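You operate a simulated robot arm through the tools that you are given. There is no shell and no other tool. Be economical: measure what you need, move in short steps, check, and stop when the job is done.

The job below is to be done with a simulated robot arm. You get a single attempt, and the scene is never put back.

Task
Mill the funnel's granules into the catch tray at the board's speed.
Fine: tray under the outlet, start the mill before the green gate opens, spill nothing; stop once it runs clear and switch off; leave the gate open.

It is judged by the outcome, as a careful person would: the job done as asked, and still so three seconds after it is handed in. It fails if anything else is knocked over, pushed out of place, dropped, spilled or broken.

Robot
A 7-joint arm with a two-finger gripper, on a carriage that runs on a rail from [0.002, 0.423] to [-0.006, -1.357] (x, y) and turns from -106 to 227 degrees about z. Base frame: it is fixed where the carriage stands at the start and does not move with it; the origin is on the floor, on the carriage's upright axis, x ahead of it, y to its left, z up. Lengths are in m, angles in degrees, forces in N, time in s.
With the tool pointing down near the work surface it reaches from about 0.24 to 0.56 m from the robot's upright axis, wherever it stands. Its first joint turns from -166.0 to 166.0 degrees. Places, roughly: black mill switch [0.5, 0.4, 1.2]; black star knob [0.4, 0.9, 1.2]; blue sleeve hoop [0.3, 0.9, 1]; catch tray [0.5, 0.4, 1]; green port gate [0.2, 0.7, 1.3]; green valve handle [0.3, 0.9, 1.7]; grey mill button [0.7, 0.3, 1.1]; grey mill dial [0.5, 0.3, 1.2]; orange mill button [0.6, 0.3, 1.1]; purple mill switch [0.7, 0.3, 1.3]; ring clamp with blue handle [0.4, 0.9, 1]; ring clamp with orange handle [0.3, 0.9, 1.2]; white mill button [0.5, 0.3, 1.1]; white mill switch [0.5, 0.4, 1.1]. Payload 2.45 kg.
The tool frame sits at the grasp point (the TCP): z along the fingers, y along the line on which they close. The tips reach 0.023 m beyond it. Largest opening 0.072 m; the body of the gripper starts 0.04 m behind the TCP.
Orientation is that of the tool frame in the base frame, as [roll, pitch, yaw] about the fixed x, y, z axes, in that order (R = Rz(yaw) Ry(pitch) Rx(roll)). With the fingers straight down and closing along the base's y, the tool's x points along the base's -x, its y along +y and its z along -z.

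Tools
- The arm moves only by the tool play_rows. Its argument "increments" is a list of rows, each a list of 3 entries, a list of its own where there are three numbers: the shift along the tool's x, y, z in units of 30 mm (1.0 is 30 mm), then the turn, a rotation vector about the tool's x, y, z in units of 4 degrees (1.0 is 4 degrees), then the opening, from 0 (shut) to 1 (fully open). In form: [[[tx, ty, tz], [wx, wy, wz], gripper], ...]. A call has 1 to 8 rows; each row shifts and turns the commanded pose from where the row before left it, along the tool's axes as they then stand. A call with a number of a shift or a turn outside -1 to 1 is refused whole. Each row takes 0.2 s and may step no farther than 0.05 m and 8.6 degrees from the row before; otherwise, or with a gripper value out of range, the whole call is refused. A pose out of reach is approached as far as the arm can. The call stops where the force on the tool passes 90 N (or 10 N more than at its start, if that is more) or the arm is blocked; 0.2 s more then pass. The fingers move at their own pace (about 0.072 m/s each) and stop on an object; they squeeze with about 38 N. The grip force told is the motor's: it shows also when the fingers shut on nothing. Time passes only in rows, and 0.2 s behind the last, so rows that do not move let the fingers close. The reply holds the time, the measured pose of the TCP, the force on the tool along the base axes, the opening and the grip force, in the units named above and with some noise, with the torque about the TCP (base axes, N m) and any sound that the robot's microphone picked up.
- Cameras (640 x 400 px; columns grow to the right, rows downward): "scene" is now at [0.031, 0.1945, 1.545]; the picture's right is [0.12, -0.99, 0.00], its down [-0.48, -0.06, -0.88] and it looks along [0.87, 0.10, -0.48] (base axes); focal length 214 px, centre (320, 200). "wrist" rides on the gripper at [0.077, 0.017, -0.066] in the tool frame; the picture's right is [-0.22, 0.98, 0.00], its down [-0.56, -0.13, -0.82] and it looks along [-0.80, -0.18, 0.57] (tool axes); focal length 234 px, centre (320, 200).
- grab_frame(camera): a new picture of that camera. It takes no simulated time.
- slide_trunk(by): slides the trunk up (or, below 0, down) by that many m; the arm and the scene camera ride with it, the base frame stays. It gives what a move gives, with no picture.
- steer(legs): drives the robot by 1 to 6 legs, each [ahead, left, turn to the left] in m, m and degrees, along the robot's own axes; the way and the turn of a leg run together, so that a leg with both is an arc; at most 1.5 m and 180 degrees a leg. The arm and the cameras ride along, it lands a little off, and it stops where it bumps. It keeps to its track: a leg is cut to what the track allows. It gives what a move gives.
- aim_head(pan, tilt): turns the head with the scene camera to pan (to the left, within 155 degrees either way) and tilt (down, from -29 to 69), counted from straight ahead of the robot. It gives what a move gives.
- probe_pixels(camera, pixels): for up to 12 pixels [column, row] of the newest picture of that camera ("zoom" is the newest enlarged one), the place [x, y, z] in the base frame of the surface seen there, good to about 0.002 m. It takes no simulated time.
- inspect(camera, box): a new picture of the part [left, top, right, bottom] of that camera's present view, enlarged. It takes no simulated time.
- hand_in(): hands the job in; it is judged then, once.

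Work in short steps. Measure before you move; look again where a grasp or a placing could have gone wrong, and mend it. You have 80 turns and 60 pictures in all, those below and enlarged ones among them. Open the gripper and draw the arm clear of the work before you hand the job in, unless the task says otherwise.

The tools are called after "Emit:" as a command line: name --argument value ..., lists and objects as JSON in quotes. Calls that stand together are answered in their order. play_rows: Moves the arm, as the interface text tells. Its arguments: {"type":"object","properties":{"increments":{"type":"array"}},"required":["increments"]} The other tools are called the same way: slide_trunk (by) slides the trunk up or down; steer (legs) drives the base; aim_head (pan, tilt) turns the head that bears the scene camera; grab_frame (camera) takes a picture; probe_pixels (camera, pixels) gives the place of the surface under pixels of a picture; inspect (camera, box) takes an enlarged picture of a part of a camera's view; hand_in () hands the job in.

At the start:

```text
time_s: 0.0
eef_pos: [0.2654, 0.1931, 1.4362]
tcp_rot: [179.9, 0.1, -179.9]
ft_force: [-0.1, 0.0, 0.2]
moment: [0.0, -0.01, 0.01]
opening: 0.0719
grip_force: 0.0
trunk travel left (down, up): [-0.525, 0.065]
robot x, y, heading: [0.0027, -0.0025, 0.1]
head pan, tilt: [6.7, 28.7]
```

scene: 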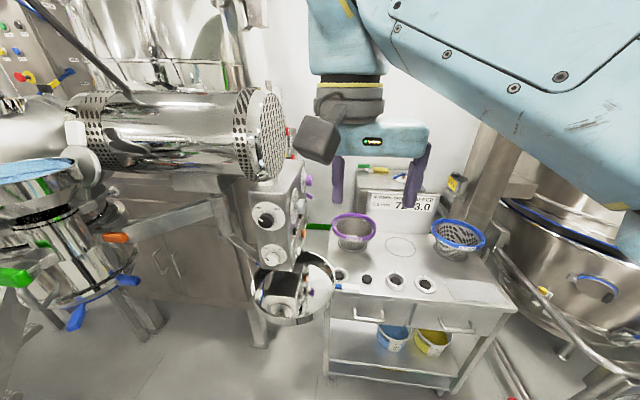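
wrist: 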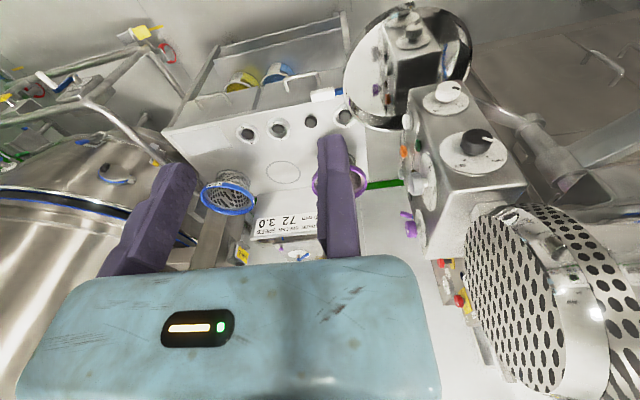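

The scene picture shows a mill body with dials around (280,220), a tray near (293,290) and a board near (400,205). I enlarge those areas first.

Emit:
inspect --camera "scene" --box '[220, 130, 460, 330]'

Emit:
inspect --camera "wrist" --box '[330, 0, 540, 260]'

Emit:
inspect --camera "scene" --box '[360, 180, 440, 230]'

```text
2.00 times, centred on (340, 230) of scene
```

zoom: 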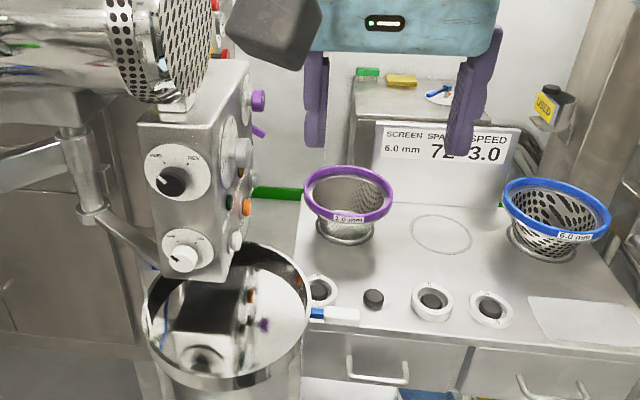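

```text
1.54 times, centred on (435, 130) of wrist
```

zoom: 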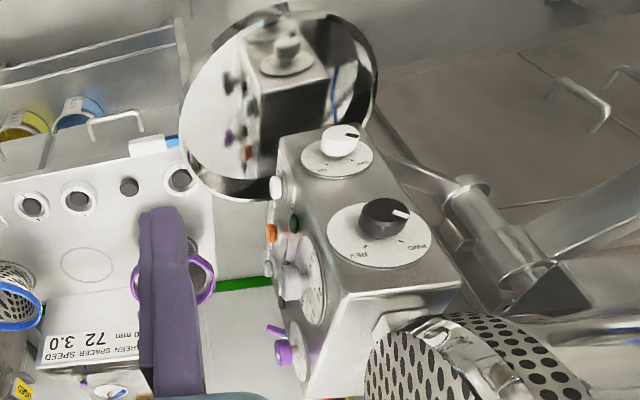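

```text
8.00 times, centred on (400, 205) of scene
```

zoom: 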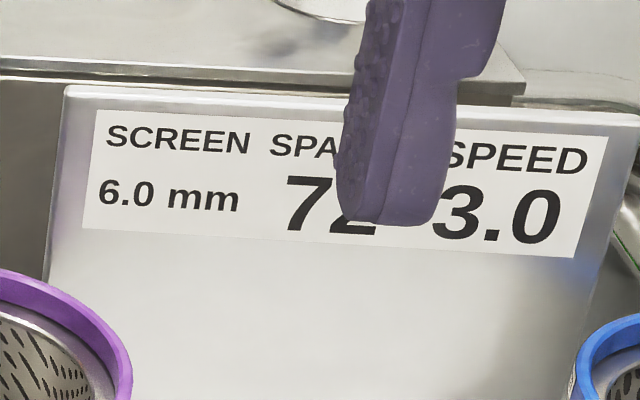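

The board reads SCREEN 6.0 mm, SPACER 72, SPEED 3.0. Now I look left at the funnel, gate and outlet.

Emit:
aim_head --pan 60 --tilt 20

Emit:
grab_frame --camera "scene"

```text
time_s: 1.2
eef_pos: [0.2645, 0.1953, 1.4363]
tcp_rot: [179.9, 0.0, 179.9]
ft_force: [-0.4, 0.3, -0.4]
moment: [0.03, 0.01, 0.02]
opening: 0.072
grip_force: 0.0
trunk travel left (down, up): [-0.525, 0.065]
robot x, y, heading: [0.0031, 0.0016, 0.1]
head pan, tilt: [60.0, 20.0]
```

```text
54 pictures are left
```

scene: 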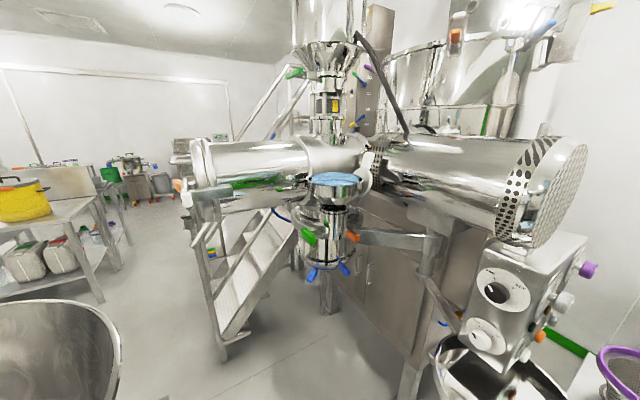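

I enlarge the mill's core around (330,210).

Emit:
inspect --camera "scene" --box '[240, 40, 420, 160]'

Emit:
inspect --camera "scene" --box '[240, 150, 420, 300]'

Emit:
inspect --camera "scene" --box '[420, 230, 640, 400]'

Emit:
probe_pixels --camera "scene" --pixels '[[310, 235], [335, 177], [360, 237], [328, 258], [316, 273], [494, 292], [480, 336], [297, 72], [250, 183], [205, 190], [345, 270], [470, 370]]'

```text
3.33 times, centred on (330, 100) of scene
```

zoom: 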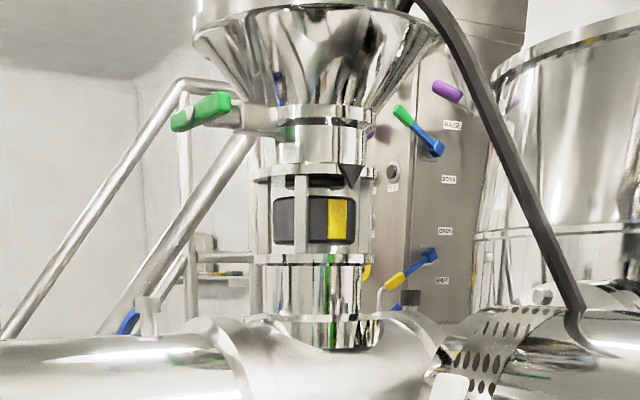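

```text
2.67 times, centred on (330, 225) of scene
```

zoom: 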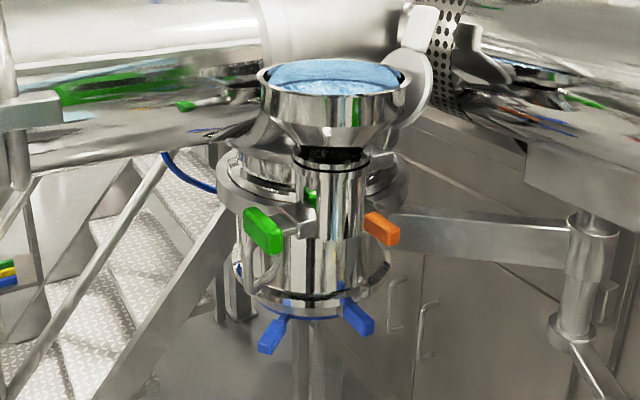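

```text
2.35 times, centred on (530, 315) of scene
```

zoom: 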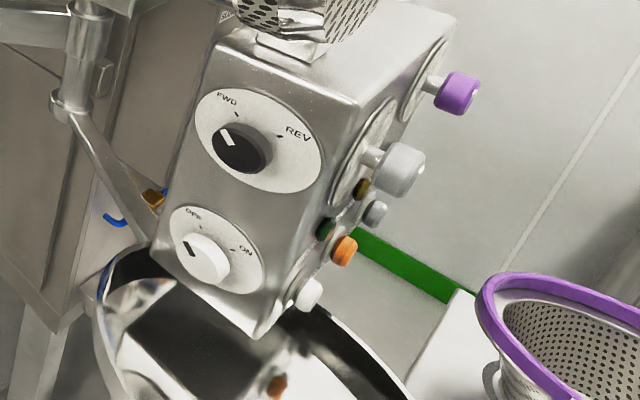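

```text
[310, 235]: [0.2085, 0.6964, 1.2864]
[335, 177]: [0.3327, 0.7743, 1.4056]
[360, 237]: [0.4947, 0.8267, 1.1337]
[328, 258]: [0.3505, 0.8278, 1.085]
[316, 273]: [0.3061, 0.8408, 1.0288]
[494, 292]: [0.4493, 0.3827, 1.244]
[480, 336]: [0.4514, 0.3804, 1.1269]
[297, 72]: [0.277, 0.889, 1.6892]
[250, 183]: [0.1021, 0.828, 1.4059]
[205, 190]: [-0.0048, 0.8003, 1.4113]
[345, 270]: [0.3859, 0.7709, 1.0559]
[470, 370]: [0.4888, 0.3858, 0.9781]
```

Funnel with blue granules at (335,177), gate handle (310,235) green, white switch OFF/ON and black FWD/REV. I drive right to see the panel's right face with the dial and buttons.

Emit:
steer --legs '[[0, -0.35, 0]]'

Emit:
aim_head --pan 40 --tilt 25

Emit:
grab_frame --camera "scene"

```text
time_s: 3.5
eef_pos: [0.2633, -0.1572, 1.4359]
tcp_rot: [179.9, 0.1, -180.0]
ft_force: [0.3, -0.1, -0.3]
moment: [-0.02, -0.03, 0.03]
opening: 0.0716
grip_force: 0.0
trunk travel left (down, up): [-0.525, 0.065]
robot x, y, heading: [0.0035, -0.3525, -0.2]
head pan, tilt: [60.0, 20.0]
```

```text
time_s: 4.4
eef_pos: [0.2617, -0.1573, 1.436]
tcp_rot: [180.0, 0.0, -180.0]
ft_force: [0.5, -0.1, 0.2]
moment: [0.01, 0.01, -0.02]
opening: 0.0722
grip_force: 0.0
trunk travel left (down, up): [-0.525, 0.065]
robot x, y, heading: [-0.001, -0.3511, 0.2]
head pan, tilt: [40.0, 25.0]
```

```text
50 pictures are left
```

scene: 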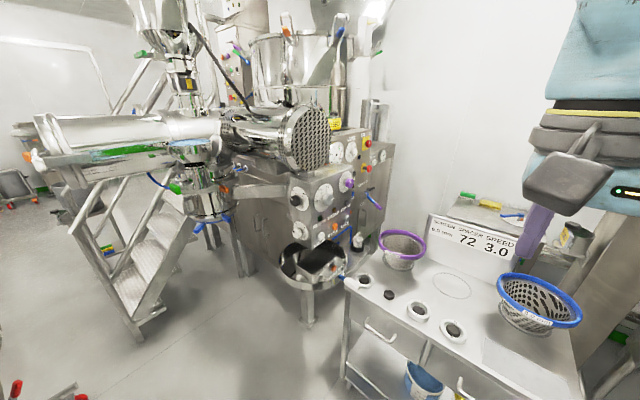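

I zoom on the panel (330,190), and on the outlet and tray surroundings.

Emit:
inspect --camera "scene" --box '[280, 155, 370, 250]'

Emit:
probe_pixels --camera "zoom" --pixels '[[120, 200], [300, 160], [320, 170], [460, 140], [290, 345], [430, 270], [350, 320], [440, 300]]'

Emit:
inspect --camera "scene" --box '[140, 130, 380, 330]'

```text
4.21 times, centred on (325, 202) of scene
```

zoom: 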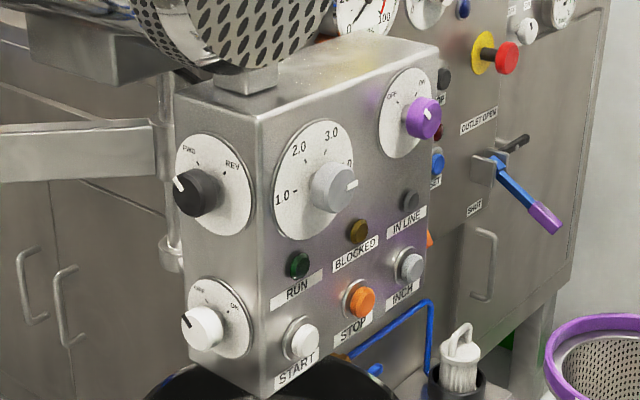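

```text
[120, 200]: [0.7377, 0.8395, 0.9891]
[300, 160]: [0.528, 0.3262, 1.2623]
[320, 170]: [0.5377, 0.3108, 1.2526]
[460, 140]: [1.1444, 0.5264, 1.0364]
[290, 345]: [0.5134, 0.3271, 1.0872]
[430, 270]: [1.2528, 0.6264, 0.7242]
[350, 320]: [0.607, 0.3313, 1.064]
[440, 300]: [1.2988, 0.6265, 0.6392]
```

```text
2.00 times, centred on (260, 230) of scene
```

zoom: 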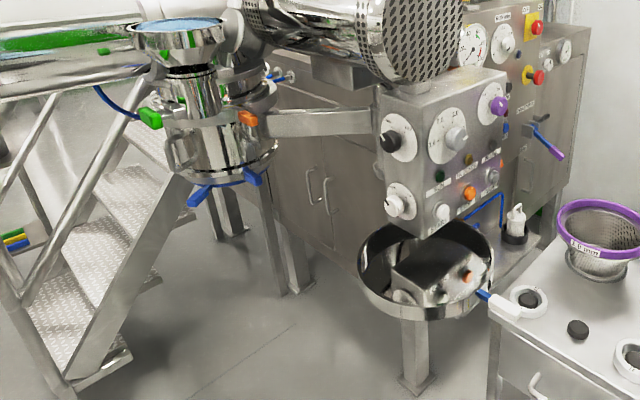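

I see START/STOP/INCH buttons, lamps RUN/BLOCKED/IN LINE and a dial 1.0–4.0. I zoom more on the dial and purple switch, and on the tray with its bracket.

Emit:
inspect --camera "scene" --box '[310, 160, 350, 220]'

Emit:
inspect --camera "scene" --box '[255, 215, 375, 330]'

Emit:
probe_pixels --camera "zoom" --pixels '[[125, 135], [220, 275], [300, 180], [460, 215], [420, 110], [275, 210], [265, 330], [480, 235], [540, 255], [310, 260], [130, 90], [170, 30]]'

```text
6.67 times, centred on (330, 190) of scene
```

zoom: 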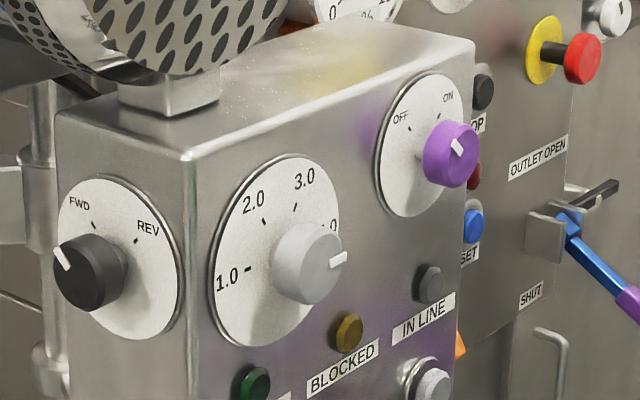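

```text
3.48 times, centred on (315, 272) of scene
```

zoom: 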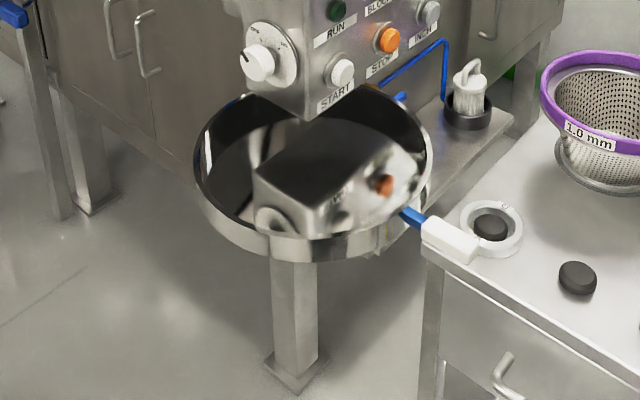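

```text
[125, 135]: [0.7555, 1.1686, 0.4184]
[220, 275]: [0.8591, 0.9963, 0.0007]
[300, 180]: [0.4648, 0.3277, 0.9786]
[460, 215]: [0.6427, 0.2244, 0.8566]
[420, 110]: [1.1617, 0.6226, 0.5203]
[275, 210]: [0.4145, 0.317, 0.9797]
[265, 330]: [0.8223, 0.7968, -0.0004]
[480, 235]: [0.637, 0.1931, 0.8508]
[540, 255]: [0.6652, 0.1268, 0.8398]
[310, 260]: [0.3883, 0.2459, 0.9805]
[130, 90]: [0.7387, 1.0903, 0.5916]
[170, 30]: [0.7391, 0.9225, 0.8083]
```

The tray's bottom is at z≈0.98, and I can't see yet how it is carried. I drive back left and look down at tray and outlet.

Emit:
steer --legs '[[0, 0.4, 0]]'

Emit:
aim_head --pan 45 --tilt 45

Emit:
grab_frame --camera "scene"

Emit:
grab_frame --camera "wrist"

```text
time_s: 6.9
eef_pos: [0.2652, 0.2376, 1.4364]
tcp_rot: [179.9, 0.0, -179.8]
ft_force: [-0.6, -0.2, 0.6]
moment: [-0.01, -0.01, -0.01]
opening: 0.072
grip_force: 0.1
trunk travel left (down, up): [-0.525, 0.065]
robot x, y, heading: [-0.001, 0.0418, 0.1]
head pan, tilt: [40.0, 25.0]
```

```text
time_s: 7.7
eef_pos: [0.2636, 0.2376, 1.4365]
tcp_rot: [180.0, -0.1, -179.8]
ft_force: [0.0, 0.0, -0.4]
moment: [0.02, -0.03, -0.01]
opening: 0.0722
grip_force: 0.1
trunk travel left (down, up): [-0.525, 0.065]
robot x, y, heading: [0.0003, 0.0412, 0.2]
head pan, tilt: [45.0, 45.0]
```

```text
45 pictures are left
```

scene: 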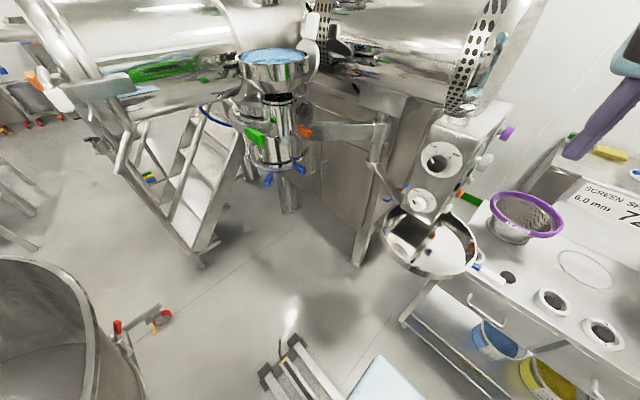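

```text
44 pictures are left
```

wrist: 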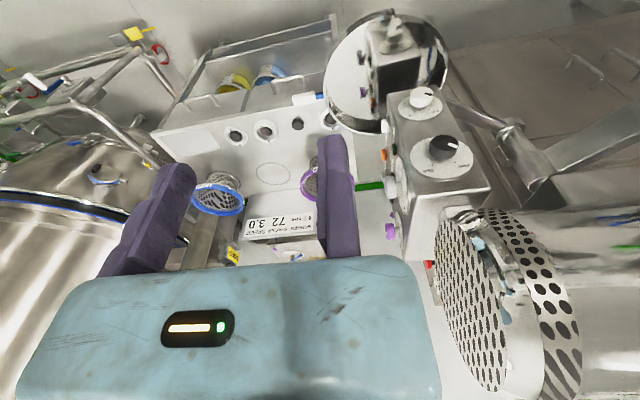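

The tray seems to hang on a swing bracket from a post at (378,160). I zoom there and measure.

Emit:
inspect --camera "scene" --box '[230, 90, 490, 290]'

Emit:
probe_pixels --camera "scene" --pixels '[[377, 165], [380, 125], [390, 185], [340, 131], [430, 276], [386, 222], [478, 238], [440, 210], [268, 168], [300, 168], [438, 165], [268, 180]]'

Emit:
inspect --camera "scene" --box '[220, 40, 330, 200]'

Emit:
probe_pixels --camera "zoom" --pixels '[[220, 240], [180, 235], [250, 225], [330, 235], [170, 315], [320, 325], [190, 100], [230, 30], [330, 90], [260, 310], [180, 355], [210, 290]]'

```text
2.00 times, centred on (360, 190) of scene
```

zoom: 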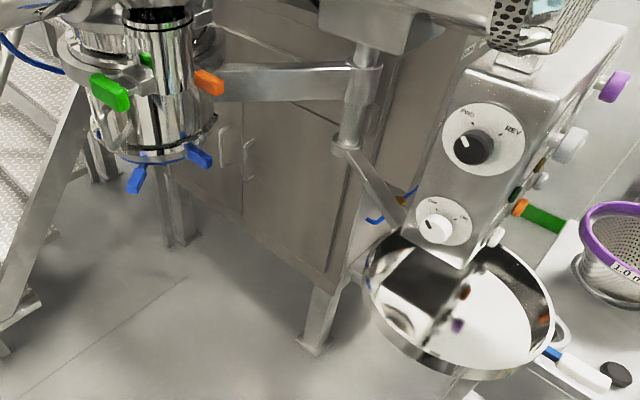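

```text
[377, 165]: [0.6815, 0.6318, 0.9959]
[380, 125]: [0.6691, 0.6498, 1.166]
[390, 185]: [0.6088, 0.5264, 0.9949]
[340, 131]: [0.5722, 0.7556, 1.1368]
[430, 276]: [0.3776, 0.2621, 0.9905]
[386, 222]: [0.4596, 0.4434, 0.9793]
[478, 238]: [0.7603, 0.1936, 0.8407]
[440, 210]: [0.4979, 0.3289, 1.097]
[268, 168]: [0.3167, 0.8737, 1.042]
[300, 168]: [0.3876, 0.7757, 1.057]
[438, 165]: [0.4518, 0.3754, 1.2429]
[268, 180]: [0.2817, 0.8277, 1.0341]
```

```text
2.50 times, centred on (275, 120) of scene
```

zoom: 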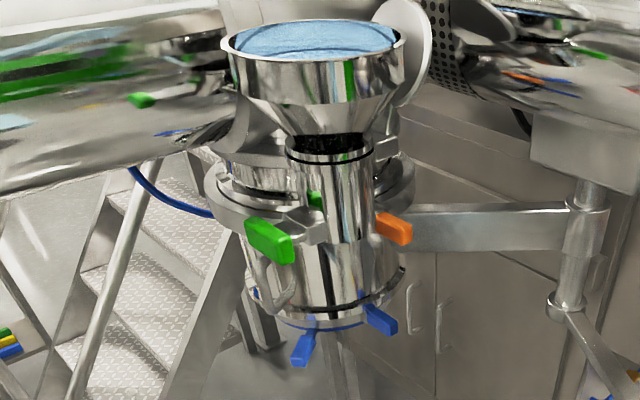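

```text
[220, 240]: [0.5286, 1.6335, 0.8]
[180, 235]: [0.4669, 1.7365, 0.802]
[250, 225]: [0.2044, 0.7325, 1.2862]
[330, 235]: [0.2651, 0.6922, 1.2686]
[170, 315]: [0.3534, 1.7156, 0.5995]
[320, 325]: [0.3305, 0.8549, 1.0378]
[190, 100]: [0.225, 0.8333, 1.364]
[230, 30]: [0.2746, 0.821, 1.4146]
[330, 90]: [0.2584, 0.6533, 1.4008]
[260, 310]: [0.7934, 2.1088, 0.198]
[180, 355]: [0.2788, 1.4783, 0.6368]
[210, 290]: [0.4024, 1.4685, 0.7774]
```

Tray: rim around [0.378,0.262]–[0.46,0.443], z≈0.98, on an arm from the post collar at [0.68,0.64,1.0]; outlet near [0.33,0.85,1.03]. I move the hand to the right of the robot so I can drive left to look closely at gate and outlet.

Emit:
play_rows --increments '[[[0, -1, 0], [0, 0, 0], 1], [[0, -1, 0], [0, 0, 0], 1], [[0, -1, 0], [0, 0, 0], 1], [[0, -1, 0], [0, 0, 0], 1], [[0, -1, 0], [0, 0, 0], 1], [[0, -1, 0], [0, 0, 0], 1], [[0, -1, 0], [0, 0, 0], 1], [[0, -1, 0], [0, 0, 0], 1]]'

Emit:
play_rows --increments '[[[0, -1, 0], [0, 0, 0], 1], [[0, -1, 0], [0, 0, 0], 1], [[0, -1, 0], [0, 0, 0], 1], [[0, -1, 0], [0, 0, 0], 1]]'

Emit:
steer --legs '[[0, 0.36, 0]]'

Emit:
aim_head --pan 50 --tilt 50

Emit:
grab_frame --camera "scene"

```text
time_s: 9.5
eef_pos: [0.2666, -0.0022, 1.4363]
tcp_rot: [180.0, 0.0, -179.8]
ft_force: [0.2, -1.1, 0.1]
moment: [-0.02, -0.01, -0.01]
opening: 0.0719
grip_force: 0.1
trunk travel left (down, up): [-0.525, 0.065]
robot x, y, heading: [0.001, 0.0422, 0.5]
head pan, tilt: [45.0, 45.0]
```

```text
time_s: 10.5
eef_pos: [0.2643, -0.1236, 1.4342]
tcp_rot: [179.9, -0.1, -179.7]
ft_force: [-0.9, 0.8, 0.5]
moment: [0.0, -0.01, -0.01]
opening: 0.072
grip_force: 0.0
trunk travel left (down, up): [-0.525, 0.065]
robot x, y, heading: [0.0, 0.0449, 0.1]
head pan, tilt: [45.0, 45.0]
```

```text
time_s: 12.9
eef_pos: [0.2652, 0.2296, 1.4355]
tcp_rot: [179.9, 0.0, 179.4]
ft_force: [0.1, 0.4, 0.2]
moment: [-0.02, 0.01, 0.0]
opening: 0.0718
grip_force: 0.0
trunk travel left (down, up): [-0.525, 0.065]
robot x, y, heading: [0.0035, 0.401, -0.7]
head pan, tilt: [45.0, 45.0]
```

```text
time_s: 13.5
eef_pos: [0.2639, 0.2279, 1.435]
tcp_rot: [179.8, 0.0, 179.4]
ft_force: [0.0, -0.1, 0.2]
moment: [0.04, 0.0, -0.04]
opening: 0.0721
grip_force: 0.1
trunk travel left (down, up): [-0.525, 0.065]
robot x, y, heading: [0.0004, 0.3962, -0.5]
head pan, tilt: [50.0, 50.0]
```

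```text
41 pictures are left
```

scene: 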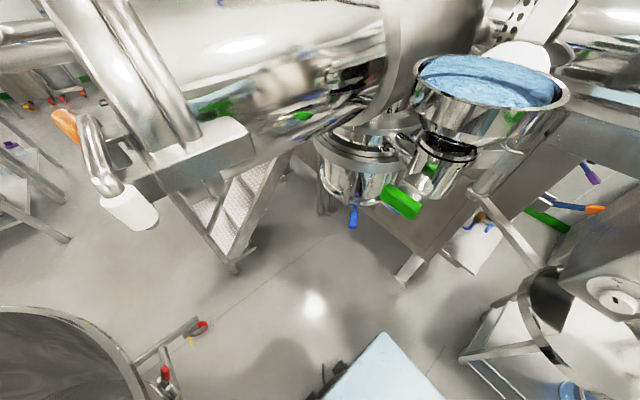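

Now the gate lever (400,200) and tray (570,330) are close; I enlarge both and measure.

Emit:
inspect --camera "scene" --box '[310, 100, 580, 260]'

Emit:
probe_pixels --camera "scene" --pixels '[[385, 190], [400, 200], [412, 210], [424, 195], [428, 168], [445, 175], [450, 145], [485, 185], [400, 170], [354, 218], [530, 300], [545, 265]]'

Emit:
inspect --camera "scene" --box '[440, 180, 640, 400]'

```text
2.37 times, centred on (445, 180) of scene
```

zoom: 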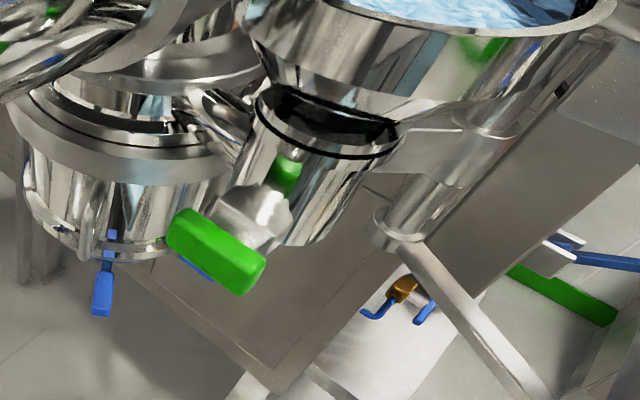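

```text
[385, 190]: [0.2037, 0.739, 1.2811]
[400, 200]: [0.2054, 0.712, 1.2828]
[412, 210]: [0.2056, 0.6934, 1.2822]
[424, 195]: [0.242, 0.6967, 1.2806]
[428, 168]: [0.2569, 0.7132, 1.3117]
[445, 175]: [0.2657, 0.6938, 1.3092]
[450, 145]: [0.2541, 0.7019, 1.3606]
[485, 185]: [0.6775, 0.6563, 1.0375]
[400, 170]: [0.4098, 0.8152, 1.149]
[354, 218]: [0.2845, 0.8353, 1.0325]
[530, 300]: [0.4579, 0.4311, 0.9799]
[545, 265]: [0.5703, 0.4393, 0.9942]
```

```text
1.82 times, centred on (540, 290) of scene
```

zoom: 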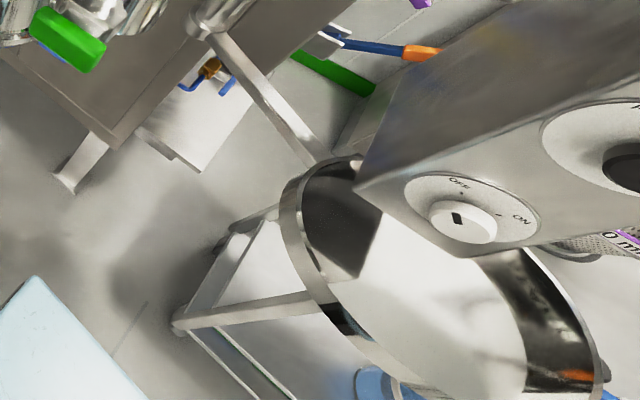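

I probe the tray rim on the last enlarged picture to fit its circle, and the bracket arm.

Emit:
probe_pixels --camera "zoom" --pixels '[[292, 190], [292, 240], [312, 285], [345, 328], [400, 378], [350, 158], [602, 372], [570, 300], [250, 85], [300, 140], [340, 300], [440, 360]]'

Emit:
aim_head --pan 15 --tilt 60

Emit:
grab_frame --camera "scene"

```text
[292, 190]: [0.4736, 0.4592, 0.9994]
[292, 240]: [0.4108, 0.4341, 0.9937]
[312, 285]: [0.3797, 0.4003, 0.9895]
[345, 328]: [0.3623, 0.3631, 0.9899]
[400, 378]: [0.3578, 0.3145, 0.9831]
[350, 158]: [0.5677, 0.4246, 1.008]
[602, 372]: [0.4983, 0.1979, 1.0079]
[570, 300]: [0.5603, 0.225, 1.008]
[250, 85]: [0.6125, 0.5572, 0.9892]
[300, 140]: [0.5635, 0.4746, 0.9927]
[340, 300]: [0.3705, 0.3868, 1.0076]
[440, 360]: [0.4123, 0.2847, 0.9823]
```

```text
time_s: 14.5
eef_pos: [0.2638, 0.2281, 1.4352]
tcp_rot: [179.9, 0.0, 179.4]
ft_force: [0.8, -0.3, 0.0]
moment: [0.03, 0.0, 0.03]
opening: 0.0717
grip_force: 0.1
trunk travel left (down, up): [-0.525, 0.065]
robot x, y, heading: [0.0025, 0.3989, -0.6]
head pan, tilt: [15.0, 60.0]
```

```text
38 pictures are left
```

scene: 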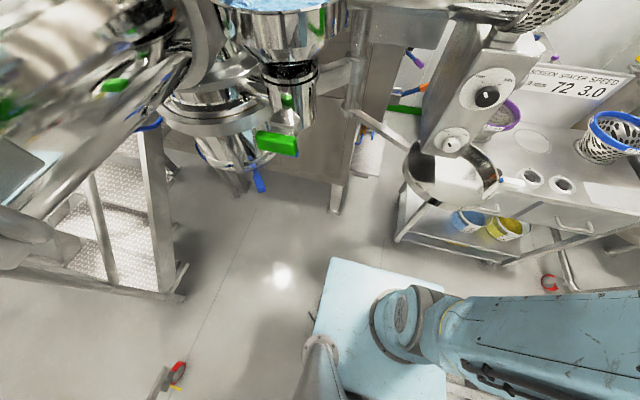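

Rim top z≈1.008; rim fits a circle centred (0.484,0.328), R≈0.13; pivot ≈(0.69,0.655), so L≈0.386. I measure the mill chamber to find the outlet axis.

Emit:
inspect --camera "scene" --box '[140, 60, 340, 210]'

Emit:
probe_pixels --camera "zoom" --pixels '[[180, 255], [200, 300], [240, 330], [290, 350], [350, 330], [390, 310], [85, 160], [130, 210], [250, 225], [330, 220], [370, 330], [520, 200]]'

```text
2.67 times, centred on (240, 135) of scene
```

zoom: 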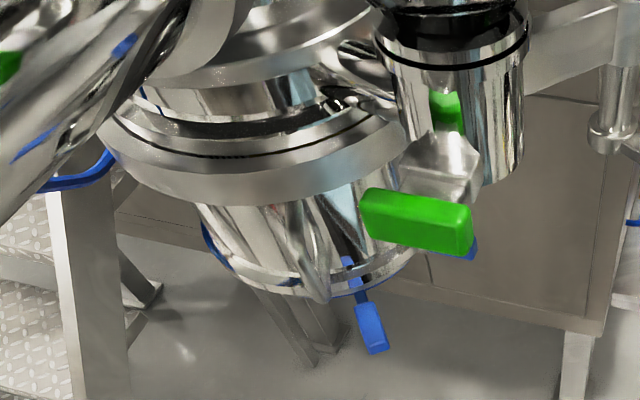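

```text
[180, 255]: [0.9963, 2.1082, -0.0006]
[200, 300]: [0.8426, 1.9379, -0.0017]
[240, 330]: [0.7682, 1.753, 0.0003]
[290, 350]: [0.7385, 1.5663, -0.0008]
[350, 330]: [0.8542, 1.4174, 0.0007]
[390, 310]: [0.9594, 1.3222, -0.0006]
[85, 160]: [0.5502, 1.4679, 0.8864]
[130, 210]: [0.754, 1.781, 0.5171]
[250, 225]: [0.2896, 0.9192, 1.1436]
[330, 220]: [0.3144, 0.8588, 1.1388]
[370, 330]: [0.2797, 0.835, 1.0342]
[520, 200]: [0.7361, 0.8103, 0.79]
```

Chamber wall points fit a circle centred (0.41,0.933), 0.395 from the pivot, matching the tray's swing radius: the tray must swing about 103° clockwise to sit under the outlet. I drive to y≈0.1, lower the trunk, and prepare to grip the tray's rim on its outer side near (0.42,0.22).

Emit:
steer --legs '[[0, -0.3, 0]]'

Emit:
slide_trunk --by -0.33

Emit:
play_rows --increments '[[[-0.5, 1, 0], [0, 0, 1], 1], [[-0.5, 1, 0], [0, 0, 1], 1], [[-0.5, 1, 0], [0, 0, 1], 1], [[-0.5, 1, 0], [0, 0, 1], 1], [[-0.5, 0.5, 0], [0, 0, 1], 1], [[-0.5, 0.5, 0], [0, 0, 1], 1], [[0, 0, 0], [0, 0, 1], 1], [[0, 0, 0], [0, 0, 1], 1]]'

Emit:
grab_frame --camera "wrist"

```text
time_s: 16.6
eef_pos: [0.263, -0.0704, 1.4346]
tcp_rot: [-180.0, -0.1, 179.4]
ft_force: [0.3, -0.1, -1.1]
moment: [-0.04, -0.01, 0.01]
opening: 0.072
grip_force: 0.0
trunk travel left (down, up): [-0.525, 0.065]
robot x, y, heading: [-0.0049, 0.0989, -0.6]
head pan, tilt: [15.0, 60.0]
```

```text
time_s: 19.9
eef_pos: [0.2632, -0.0702, 1.1058]
tcp_rot: [179.9, 0.0, 179.3]
ft_force: [-0.7, 0.5, -0.2]
moment: [-0.02, -0.03, 0.02]
opening: 0.0723
grip_force: 0.0
trunk travel left (down, up): [-0.195, 0.395]
robot x, y, heading: [-0.0036, 0.0992, -0.6]
head pan, tilt: [15.0, 60.0]
```

```text
time_s: 21.7
eef_pos: [0.3728, 0.06, 1.1036]
tcp_rot: [179.9, -0.1, 147.2]
ft_force: [0.6, -0.3, 0.3]
moment: [-0.03, 0.0, -0.01]
opening: 0.0722
grip_force: 0.0
trunk travel left (down, up): [-0.195, 0.395]
robot x, y, heading: [-0.0019, 0.0982, -0.7]
head pan, tilt: [15.0, 60.0]
```

```text
36 pictures are left
```

wrist: 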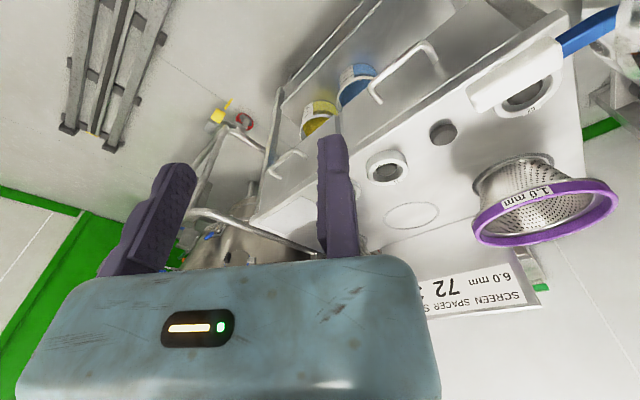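

Tool y now lies along the tray radius. I move above the rim point (0.415,0.219) and look.

Emit:
play_rows --increments '[[[0.283, 0.87, 0], [0, 0, 0], 1], [[0.283, 0.87, 0], [0, 0, 0], 1], [[0.283, 0.87, 0], [0, 0, 0], 1], [[0.283, 0.87, 0], [0, 0, 0], 1], [[0.283, 0.87, 0], [0, 0, 0], 1], [[0.283, 0.87, 0], [0, 0, 0], 1]]'

Emit:
aim_head --pan 20 --tilt 35

Emit:
grab_frame --camera "scene"

```text
time_s: 23.1
eef_pos: [0.4156, 0.2201, 1.104]
tcp_rot: [-180.0, -0.1, 147.3]
ft_force: [0.1, -0.1, -0.2]
moment: [0.02, -0.06, 0.0]
opening: 0.0718
grip_force: 0.1
trunk travel left (down, up): [-0.195, 0.395]
robot x, y, heading: [0.0012, 0.0975, -0.7]
head pan, tilt: [15.0, 60.0]
```

```text
time_s: 24.0
eef_pos: [0.4157, 0.2203, 1.1047]
tcp_rot: [180.0, 0.0, 147.3]
ft_force: [-0.1, -0.6, -0.4]
moment: [-0.02, 0.0, 0.01]
opening: 0.0719
grip_force: 0.1
trunk travel left (down, up): [-0.195, 0.395]
robot x, y, heading: [-0.0035, 0.096, -0.5]
head pan, tilt: [20.0, 35.0]
```

```text
35 pictures are left
```

scene: 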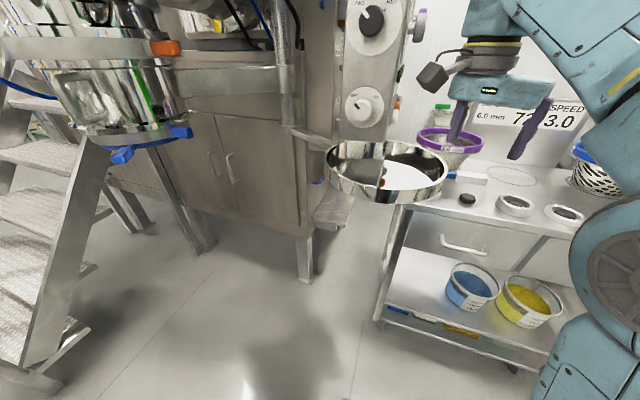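

The tray is well seen at (386,172). I probe fingers and rim to check alignment.

Emit:
probe_pixels --camera "scene" --pixels '[[455, 128], [520, 148], [447, 175], [440, 190], [386, 195], [330, 160], [370, 147], [300, 132], [125, 155], [182, 131], [505, 92], [362, 110]]'

Emit:
inspect --camera "scene" --box '[280, 60, 580, 240]'

```text
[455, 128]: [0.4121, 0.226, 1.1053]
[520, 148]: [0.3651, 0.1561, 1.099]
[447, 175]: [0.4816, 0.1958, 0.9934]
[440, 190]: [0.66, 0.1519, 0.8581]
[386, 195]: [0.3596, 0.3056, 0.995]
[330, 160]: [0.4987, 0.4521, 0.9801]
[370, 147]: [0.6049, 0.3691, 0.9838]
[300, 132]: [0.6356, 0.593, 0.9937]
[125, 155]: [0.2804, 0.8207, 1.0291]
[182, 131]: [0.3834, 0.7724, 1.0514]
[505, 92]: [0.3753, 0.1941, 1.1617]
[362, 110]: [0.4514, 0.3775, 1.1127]
```

```text
2.13 times, centred on (430, 150) of scene
```

zoom: 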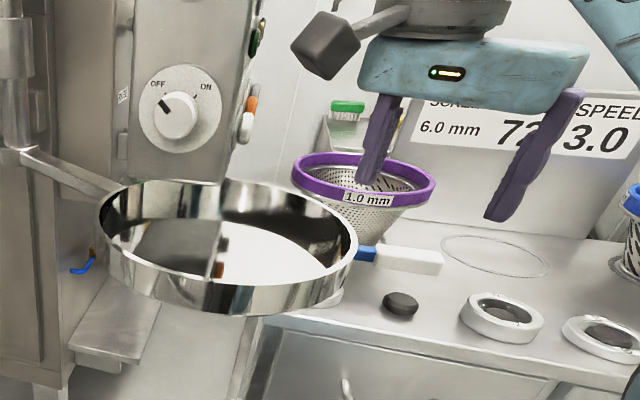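

Finger probes sit about 4 cm off the reported TCP along tool y, which I need to resolve. I check with the wrist camera.

Emit:
grab_frame --camera "wrist"

Emit:
probe_pixels --camera "wrist" --pixels '[[150, 230], [335, 190], [500, 100], [560, 200], [600, 300], [450, 40]]'

```text
33 pictures are left
```

wrist: 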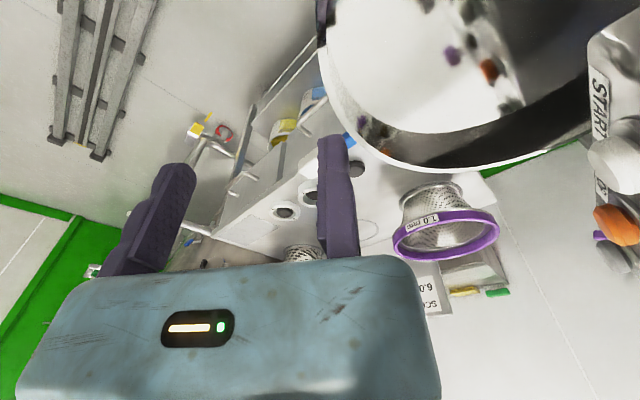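

```text
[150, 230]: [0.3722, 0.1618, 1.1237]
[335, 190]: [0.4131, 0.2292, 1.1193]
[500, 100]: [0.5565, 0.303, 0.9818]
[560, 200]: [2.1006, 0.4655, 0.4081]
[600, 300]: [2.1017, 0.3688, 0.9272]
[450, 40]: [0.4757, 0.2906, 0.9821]
```

By the camera geometry the TCP should project to about (320,180) in the wrist view, but the fingers' middle is near column 245. I shut the fingers to see where they meet.

Emit:
play_rows --increments '[[[0, 0, 0], [0, 0, 0], 0], [[0, 0, 0], [0, 0, 0], 0], [[0, 0, 0], [0, 0, 0], 0], [[0, 0, 0], [0, 0, 0], 0]]'

Emit:
grab_frame --camera "wrist"

Emit:
probe_pixels --camera "wrist" --pixels '[[230, 200], [260, 200], [300, 200], [240, 170], [270, 170]]'

```text
time_s: 25.0
eef_pos: [0.4168, 0.2202, 1.1031]
tcp_rot: [180.0, -0.1, 147.3]
ft_force: [1.3, -0.3, -1.0]
moment: [0.0, 0.01, -0.01]
opening: 0.0002
grip_force: 29.0
trunk travel left (down, up): [-0.195, 0.395]
robot x, y, heading: [-0.0003, 0.0989, -0.5]
head pan, tilt: [20.0, 35.0]
```

```text
32 pictures are left
```

wrist: 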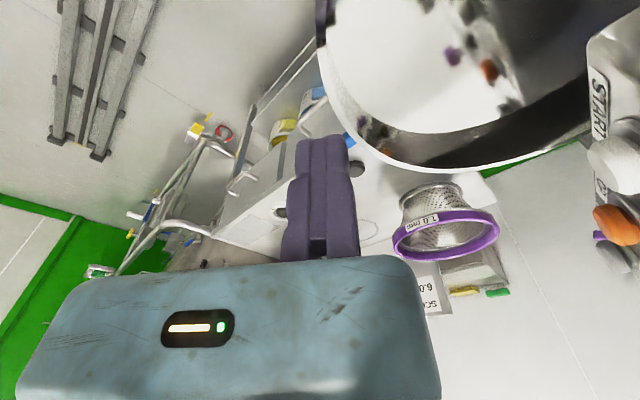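

```text
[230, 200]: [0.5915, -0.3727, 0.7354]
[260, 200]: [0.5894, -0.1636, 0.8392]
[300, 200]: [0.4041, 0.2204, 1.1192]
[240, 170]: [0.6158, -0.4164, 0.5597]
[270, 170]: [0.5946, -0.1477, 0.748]
```

Only the tool −y finger moves; the +y finger is fixed with its face at the TCP plane. So I put the TCP just inside the rim wall (r≈0.122), reopen, and descend to z≈1.010.

Emit:
play_rows --increments '[[[0, 0.18, 0], [0, 0, 0], 1], [[0, 0, 0], [0, 0, 0], 1], [[0, 0, 0], [0, 0, 0], 1], [[0, 0, 0.8], [0, 0, 0], 1], [[0, 0, 0.8], [0, 0, 0], 1]]'

Emit:
grab_frame --camera "wrist"

```text
time_s: 26.2
eef_pos: [0.4183, 0.2259, 1.0574]
tcp_rot: [179.9, 0.1, 147.3]
ft_force: [0.0, -0.3, -0.2]
moment: [0.0, 0.03, -0.02]
opening: 0.0718
grip_force: 0.1
trunk travel left (down, up): [-0.195, 0.395]
robot x, y, heading: [0.0006, 0.0976, -0.7]
head pan, tilt: [20.0, 35.0]
```

```text
31 pictures are left
```

wrist: 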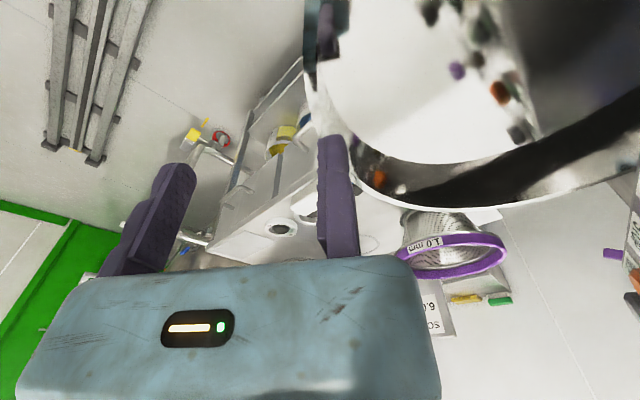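

The rim's outer edge (col ~307) is just left of the fixed finger's face (col ~320), so it will go inside. I descend slowly to z 1.010.

Emit:
play_rows --increments '[[[0, 0, 0.4], [0, 0, 0], 1], [[0, 0, 0.4], [0, 0, 0], 1], [[0, 0, 0.4], [0, 0, 0], 1], [[0, 0, 0.35], [0, 0, 0], 1]]'

Emit:
inspect --camera "scene" --box '[330, 80, 570, 240]'

```text
time_s: 27.2
eef_pos: [0.418, 0.2242, 1.01]
tcp_rot: [179.9, -0.1, 147.3]
ft_force: [0.2, -0.6, 0.7]
moment: [0.01, 0.02, 0.04]
opening: 0.0717
grip_force: 0.2
trunk travel left (down, up): [-0.195, 0.395]
robot x, y, heading: [0.0007, 0.0999, -0.8]
head pan, tilt: [20.0, 35.0]
```

```text
2.50 times, centred on (450, 160) of scene
```

zoom: 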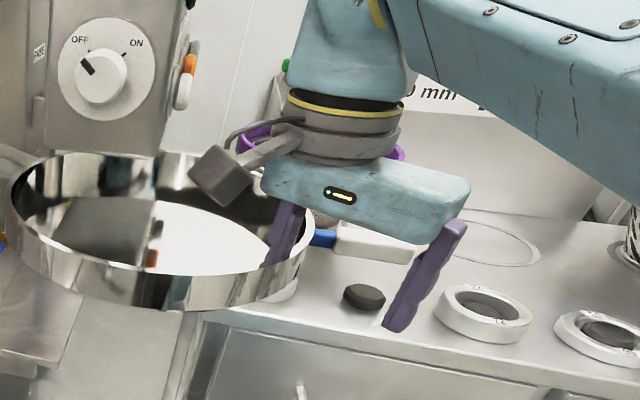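

The fixed finger is inside the tray, the moving one outside. I close.

Emit:
play_rows --increments '[[[0, 0, 0], [0, 0, 0], 0], [[0, 0, 0], [0, 0, 0], 0], [[0, 0, 0], [0, 0, 0], 0], [[0, 0, 0], [0, 0, 0], 0], [[0, 0, 0], [0, 0, 0], 0], [[0, 0, 0], [0, 0, 0], 0]]'

```text
time_s: 28.6
eef_pos: [0.4179, 0.2228, 1.0105]
tcp_rot: [179.9, -0.1, 147.3]
ft_force: [-16.7, -17.0, -9.8]
moment: [-0.64, 0.44, 0.28]
opening: 0.0074
grip_force: 35.7
trunk travel left (down, up): [-0.195, 0.395]
robot x, y, heading: [0.0006, 0.1005, -0.2]
head pan, tilt: [20.0, 35.0]
```

The rim is held (opening 7 mm) with a small radial preload. I ease outward 4 mm and try a 6° swing about the pivot.

Emit:
play_rows --increments '[[[0, -0.12, 0], [0, 0, 0], 0], [[0.45, 0.006, 0], [0, 0, 0.38], 0], [[0.884, 0.023, 0], [0, 0, 0.75], 0]]'

```text
time_s: 29.4
eef_pos: [0.3842, 0.2457, 1.0113]
tcp_rot: [179.9, -0.2, 142.8]
ft_force: [-3.9, -6.2, -19.1]
moment: [-0.02, 0.11, 0.42]
opening: 0.0073
grip_force: 35.4
trunk travel left (down, up): [-0.195, 0.395]
robot x, y, heading: [-0.0013, 0.1008, -0.7]
head pan, tilt: [20.0, 35.0]
```

It moves with little lateral force. I check the picture.

Emit:
grab_frame --camera "scene"

Emit:
probe_pixels --camera "scene" --pixels '[[300, 132], [330, 168], [370, 200], [420, 190]]'

```text
29 pictures are left
```

scene: 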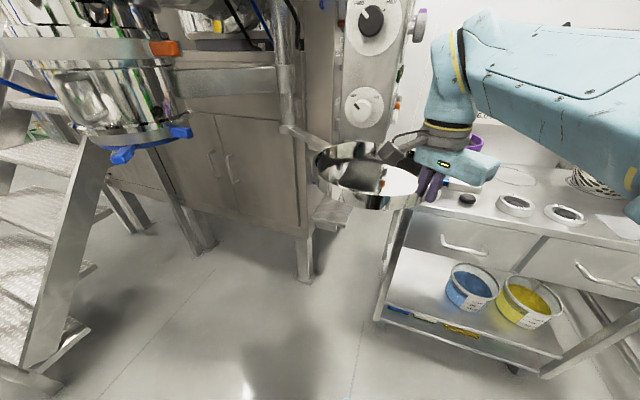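

```text
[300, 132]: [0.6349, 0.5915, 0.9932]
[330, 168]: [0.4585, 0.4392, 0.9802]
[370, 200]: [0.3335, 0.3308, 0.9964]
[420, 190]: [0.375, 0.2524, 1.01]
```

The tray and bracket follow. I continue 24°.

Emit:
play_rows --increments '[[[0.884, 0.023, 0], [0, 0, 0.75], 0], [[0.884, 0.023, 0], [0, 0, 0.75], 0], [[0.884, 0.023, 0], [0, 0, 0.75], 0], [[0.884, 0.023, 0], [0, 0, 0.75], 0]]'

Emit:
play_rows --increments '[[[0.884, 0.023, 0], [0, 0, 0.75], 0], [[0.884, 0.023, 0], [0, 0, 0.75], 0], [[0.884, 0.023, 0], [0, 0, 0.75], 0], [[0.884, 0.023, 0], [0, 0, 0.75], 0]]'

Emit:
grab_frame --camera "scene"

```text
time_s: 30.4
eef_pos: [0.3056, 0.3172, 1.0132]
tcp_rot: [179.9, -0.1, 130.8]
ft_force: [-1.4, 0.4, -10.6]
moment: [-0.38, 0.31, 0.48]
opening: 0.007
grip_force: 35.0
trunk travel left (down, up): [-0.195, 0.395]
robot x, y, heading: [-0.0001, 0.0998, -0.6]
head pan, tilt: [20.0, 35.0]
```

```text
time_s: 31.4
eef_pos: [0.243, 0.4034, 1.012]
tcp_rot: [179.9, -0.3, 118.9]
ft_force: [-30.6, -17.5, 11.0]
moment: [-0.28, 0.89, 0.14]
opening: 0.007
grip_force: 35.0
trunk travel left (down, up): [-0.195, 0.395]
robot x, y, heading: [0.0006, 0.0991, -0.4]
head pan, tilt: [20.0, 35.0]
```

```text
28 pictures are left
```

scene: 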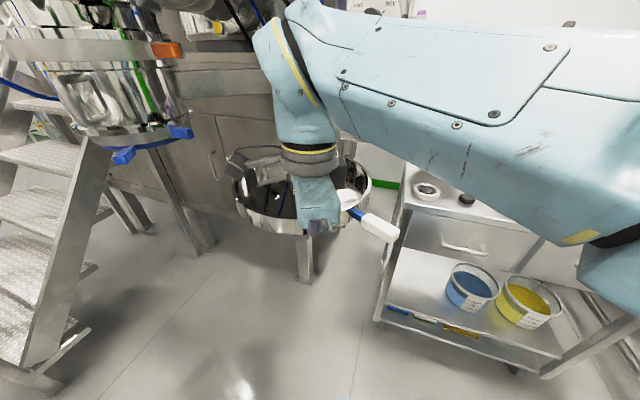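

The blue-stem/white-grip piece at (355,212)–(380,228) moves with the tray: it is the tray's own handle. I measure it.

Emit:
probe_pixels --camera "scene" --pixels '[[352, 211], [358, 217], [372, 225], [385, 232], [394, 240], [383, 222], [365, 185], [240, 170], [250, 215], [300, 232]]'

Emit:
inspect --camera "scene" --box '[220, 130, 420, 260]'

```text
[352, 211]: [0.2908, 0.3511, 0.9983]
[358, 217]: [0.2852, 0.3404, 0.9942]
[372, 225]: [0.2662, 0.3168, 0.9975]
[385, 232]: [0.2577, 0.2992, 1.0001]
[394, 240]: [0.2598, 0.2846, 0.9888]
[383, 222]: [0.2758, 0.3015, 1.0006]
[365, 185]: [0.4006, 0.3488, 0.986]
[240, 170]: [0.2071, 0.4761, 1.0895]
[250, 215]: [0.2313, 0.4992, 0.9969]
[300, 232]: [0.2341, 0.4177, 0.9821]
```

```text
3.08 times, centred on (320, 195) of scene
```

zoom: 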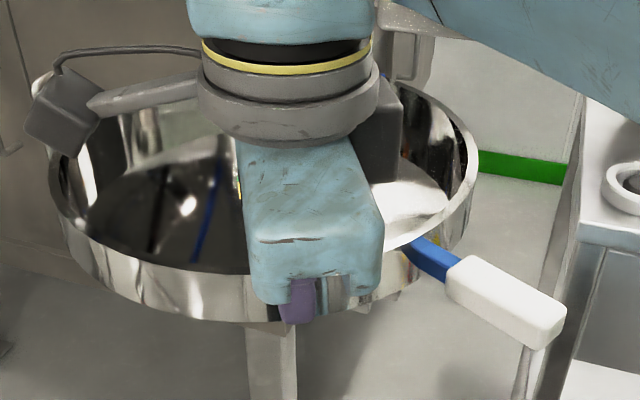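

Handle grip is at about (0.27,0.305,0.99), r≈0.19 from the tray centre; the tray is at ≈206°, with about 71° left. From here I will push the tray's trailing wall with a horizontal closed gripper. I release, rise, and back off.

Emit:
play_rows --increments '[[[0, 0, 0], [0, 0, 0], 1], [[0, 0, 0], [0, 0, 0], 1], [[0, 0, 0], [0, 0, 0], 1], [[0, 0, 0], [0, 0, 0], 1], [[0, 0, 0], [0, 0, 0], 1], [[0, 0, -0.5], [0, 0, 0], 1], [[0, 0, -1], [0, 0, 0], 1], [[0, 0, -1], [0, 0, 0], 1]]'

Emit:
play_rows --increments '[[[0, 0, -1], [0, 0, -1], 1], [[0, 0, -1], [0, 0, -1], 1], [[-1, 0, 0], [0, 0, -1], 1], [[-1, 0, 0], [0, 0, -1], 1], [[-1, 0, 0], [0, 0, -1], 1], [[-1, 0, 0], [0, 0, -1], 0], [[-1, 0, 0], [0, 0, -1], 0], [[-1, 0, 0], [0, 0, -1], 0]]'

Emit:
grab_frame --camera "scene"

```text
time_s: 33.2
eef_pos: [0.2476, 0.4042, 1.085]
tcp_rot: [180.0, -0.2, 118.8]
ft_force: [-0.1, 0.3, -0.6]
moment: [-0.02, -0.03, 0.0]
opening: 0.0719
grip_force: 0.0
trunk travel left (down, up): [-0.195, 0.395]
robot x, y, heading: [0.0025, 0.0997, -0.5]
head pan, tilt: [20.0, 35.0]
```

```text
time_s: 35.0
eef_pos: [0.373, 0.277, 1.1149]
tcp_rot: [179.7, 0.0, 150.9]
ft_force: [-0.4, 0.0, 0.9]
moment: [-0.02, -0.03, -0.01]
opening: 0.0001
grip_force: 28.4
out of reach, approached as far as the arm can: row 1, 2, 8
trunk travel left (down, up): [-0.195, 0.395]
robot x, y, heading: [0.0011, 0.0943, -0.5]
head pan, tilt: [20.0, 35.0]
```

```text
26 pictures are left
```

scene: 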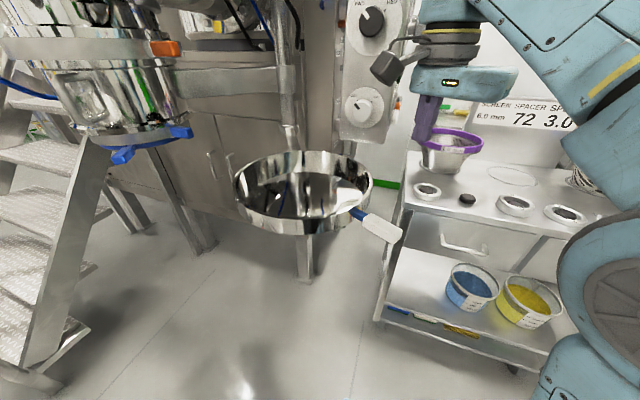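

The tray stayed at ≈206°. I drive right by 0.25 and turn the tool: yaw to 180°, then pitch it about tool x so that it points along +y.

Emit:
steer --legs '[[0, -0.25, 0]]'

Emit:
play_rows --increments '[[[0, 0, 0], [-1, 0, -1], 0], [[0, 0, 0], [-1, 0, -1], 0], [[0, 0, 0], [-1, 0, -1], 0], [[0, 0, 0], [-1, 0, -1], 0], [[0, 0, 0], [-1, 0, -1], 0], [[0, 0, 0], [-1, 0, -1], 0], [[0, 0, 0], [-1, 0, -1], 0], [[0, 0, 0], [-1, 0, 0], 0]]'

Emit:
play_rows --increments '[[[0, 0, 0], [-1, 0, 0], 0], [[0, 0, 0], [-1, 0, 0], 0], [[0, 0, 0], [-1, 0, 0], 0], [[0, 0, 0], [-1, 0, 0], 0], [[0, 0, 0], [-1, 0, 0], 0], [[0, 0, 0], [-1, 0, 0], 0], [[0, 0, 0], [-1, 0, 0], 0], [[0, 0, 0], [-1, 0, 0], 0]]'

```text
time_s: 36.8
eef_pos: [0.372, 0.023, 1.1141]
tcp_rot: [179.8, 0.0, 150.9]
ft_force: [0.8, 0.0, 0.2]
moment: [0.04, 0.01, -0.03]
opening: 0.0
grip_force: 29.0
trunk travel left (down, up): [-0.195, 0.395]
robot x, y, heading: [0.0026, -0.1537, -0.7]
head pan, tilt: [20.0, 35.0]
```

```text
time_s: 38.6
eef_pos: [0.3743, 0.024, 1.1145]
tcp_rot: [148.8, 6.8, 177.9]
ft_force: [0.3, -0.5, 0.2]
moment: [0.03, -0.03, -0.03]
opening: 0.0
grip_force: 28.4
trunk travel left (down, up): [-0.195, 0.395]
robot x, y, heading: [0.0014, -0.1537, -0.6]
head pan, tilt: [20.0, 35.0]
```

```text
time_s: 40.4
eef_pos: [0.3711, 0.0222, 1.114]
tcp_rot: [116.7, 6.6, 177.8]
ft_force: [-0.1, -0.2, -0.2]
moment: [-0.01, -0.02, 0.03]
opening: 0.0
grip_force: 28.6
trunk travel left (down, up): [-0.195, 0.395]
robot x, y, heading: [-0.0001, -0.1552, -0.6]
head pan, tilt: [20.0, 35.0]
```

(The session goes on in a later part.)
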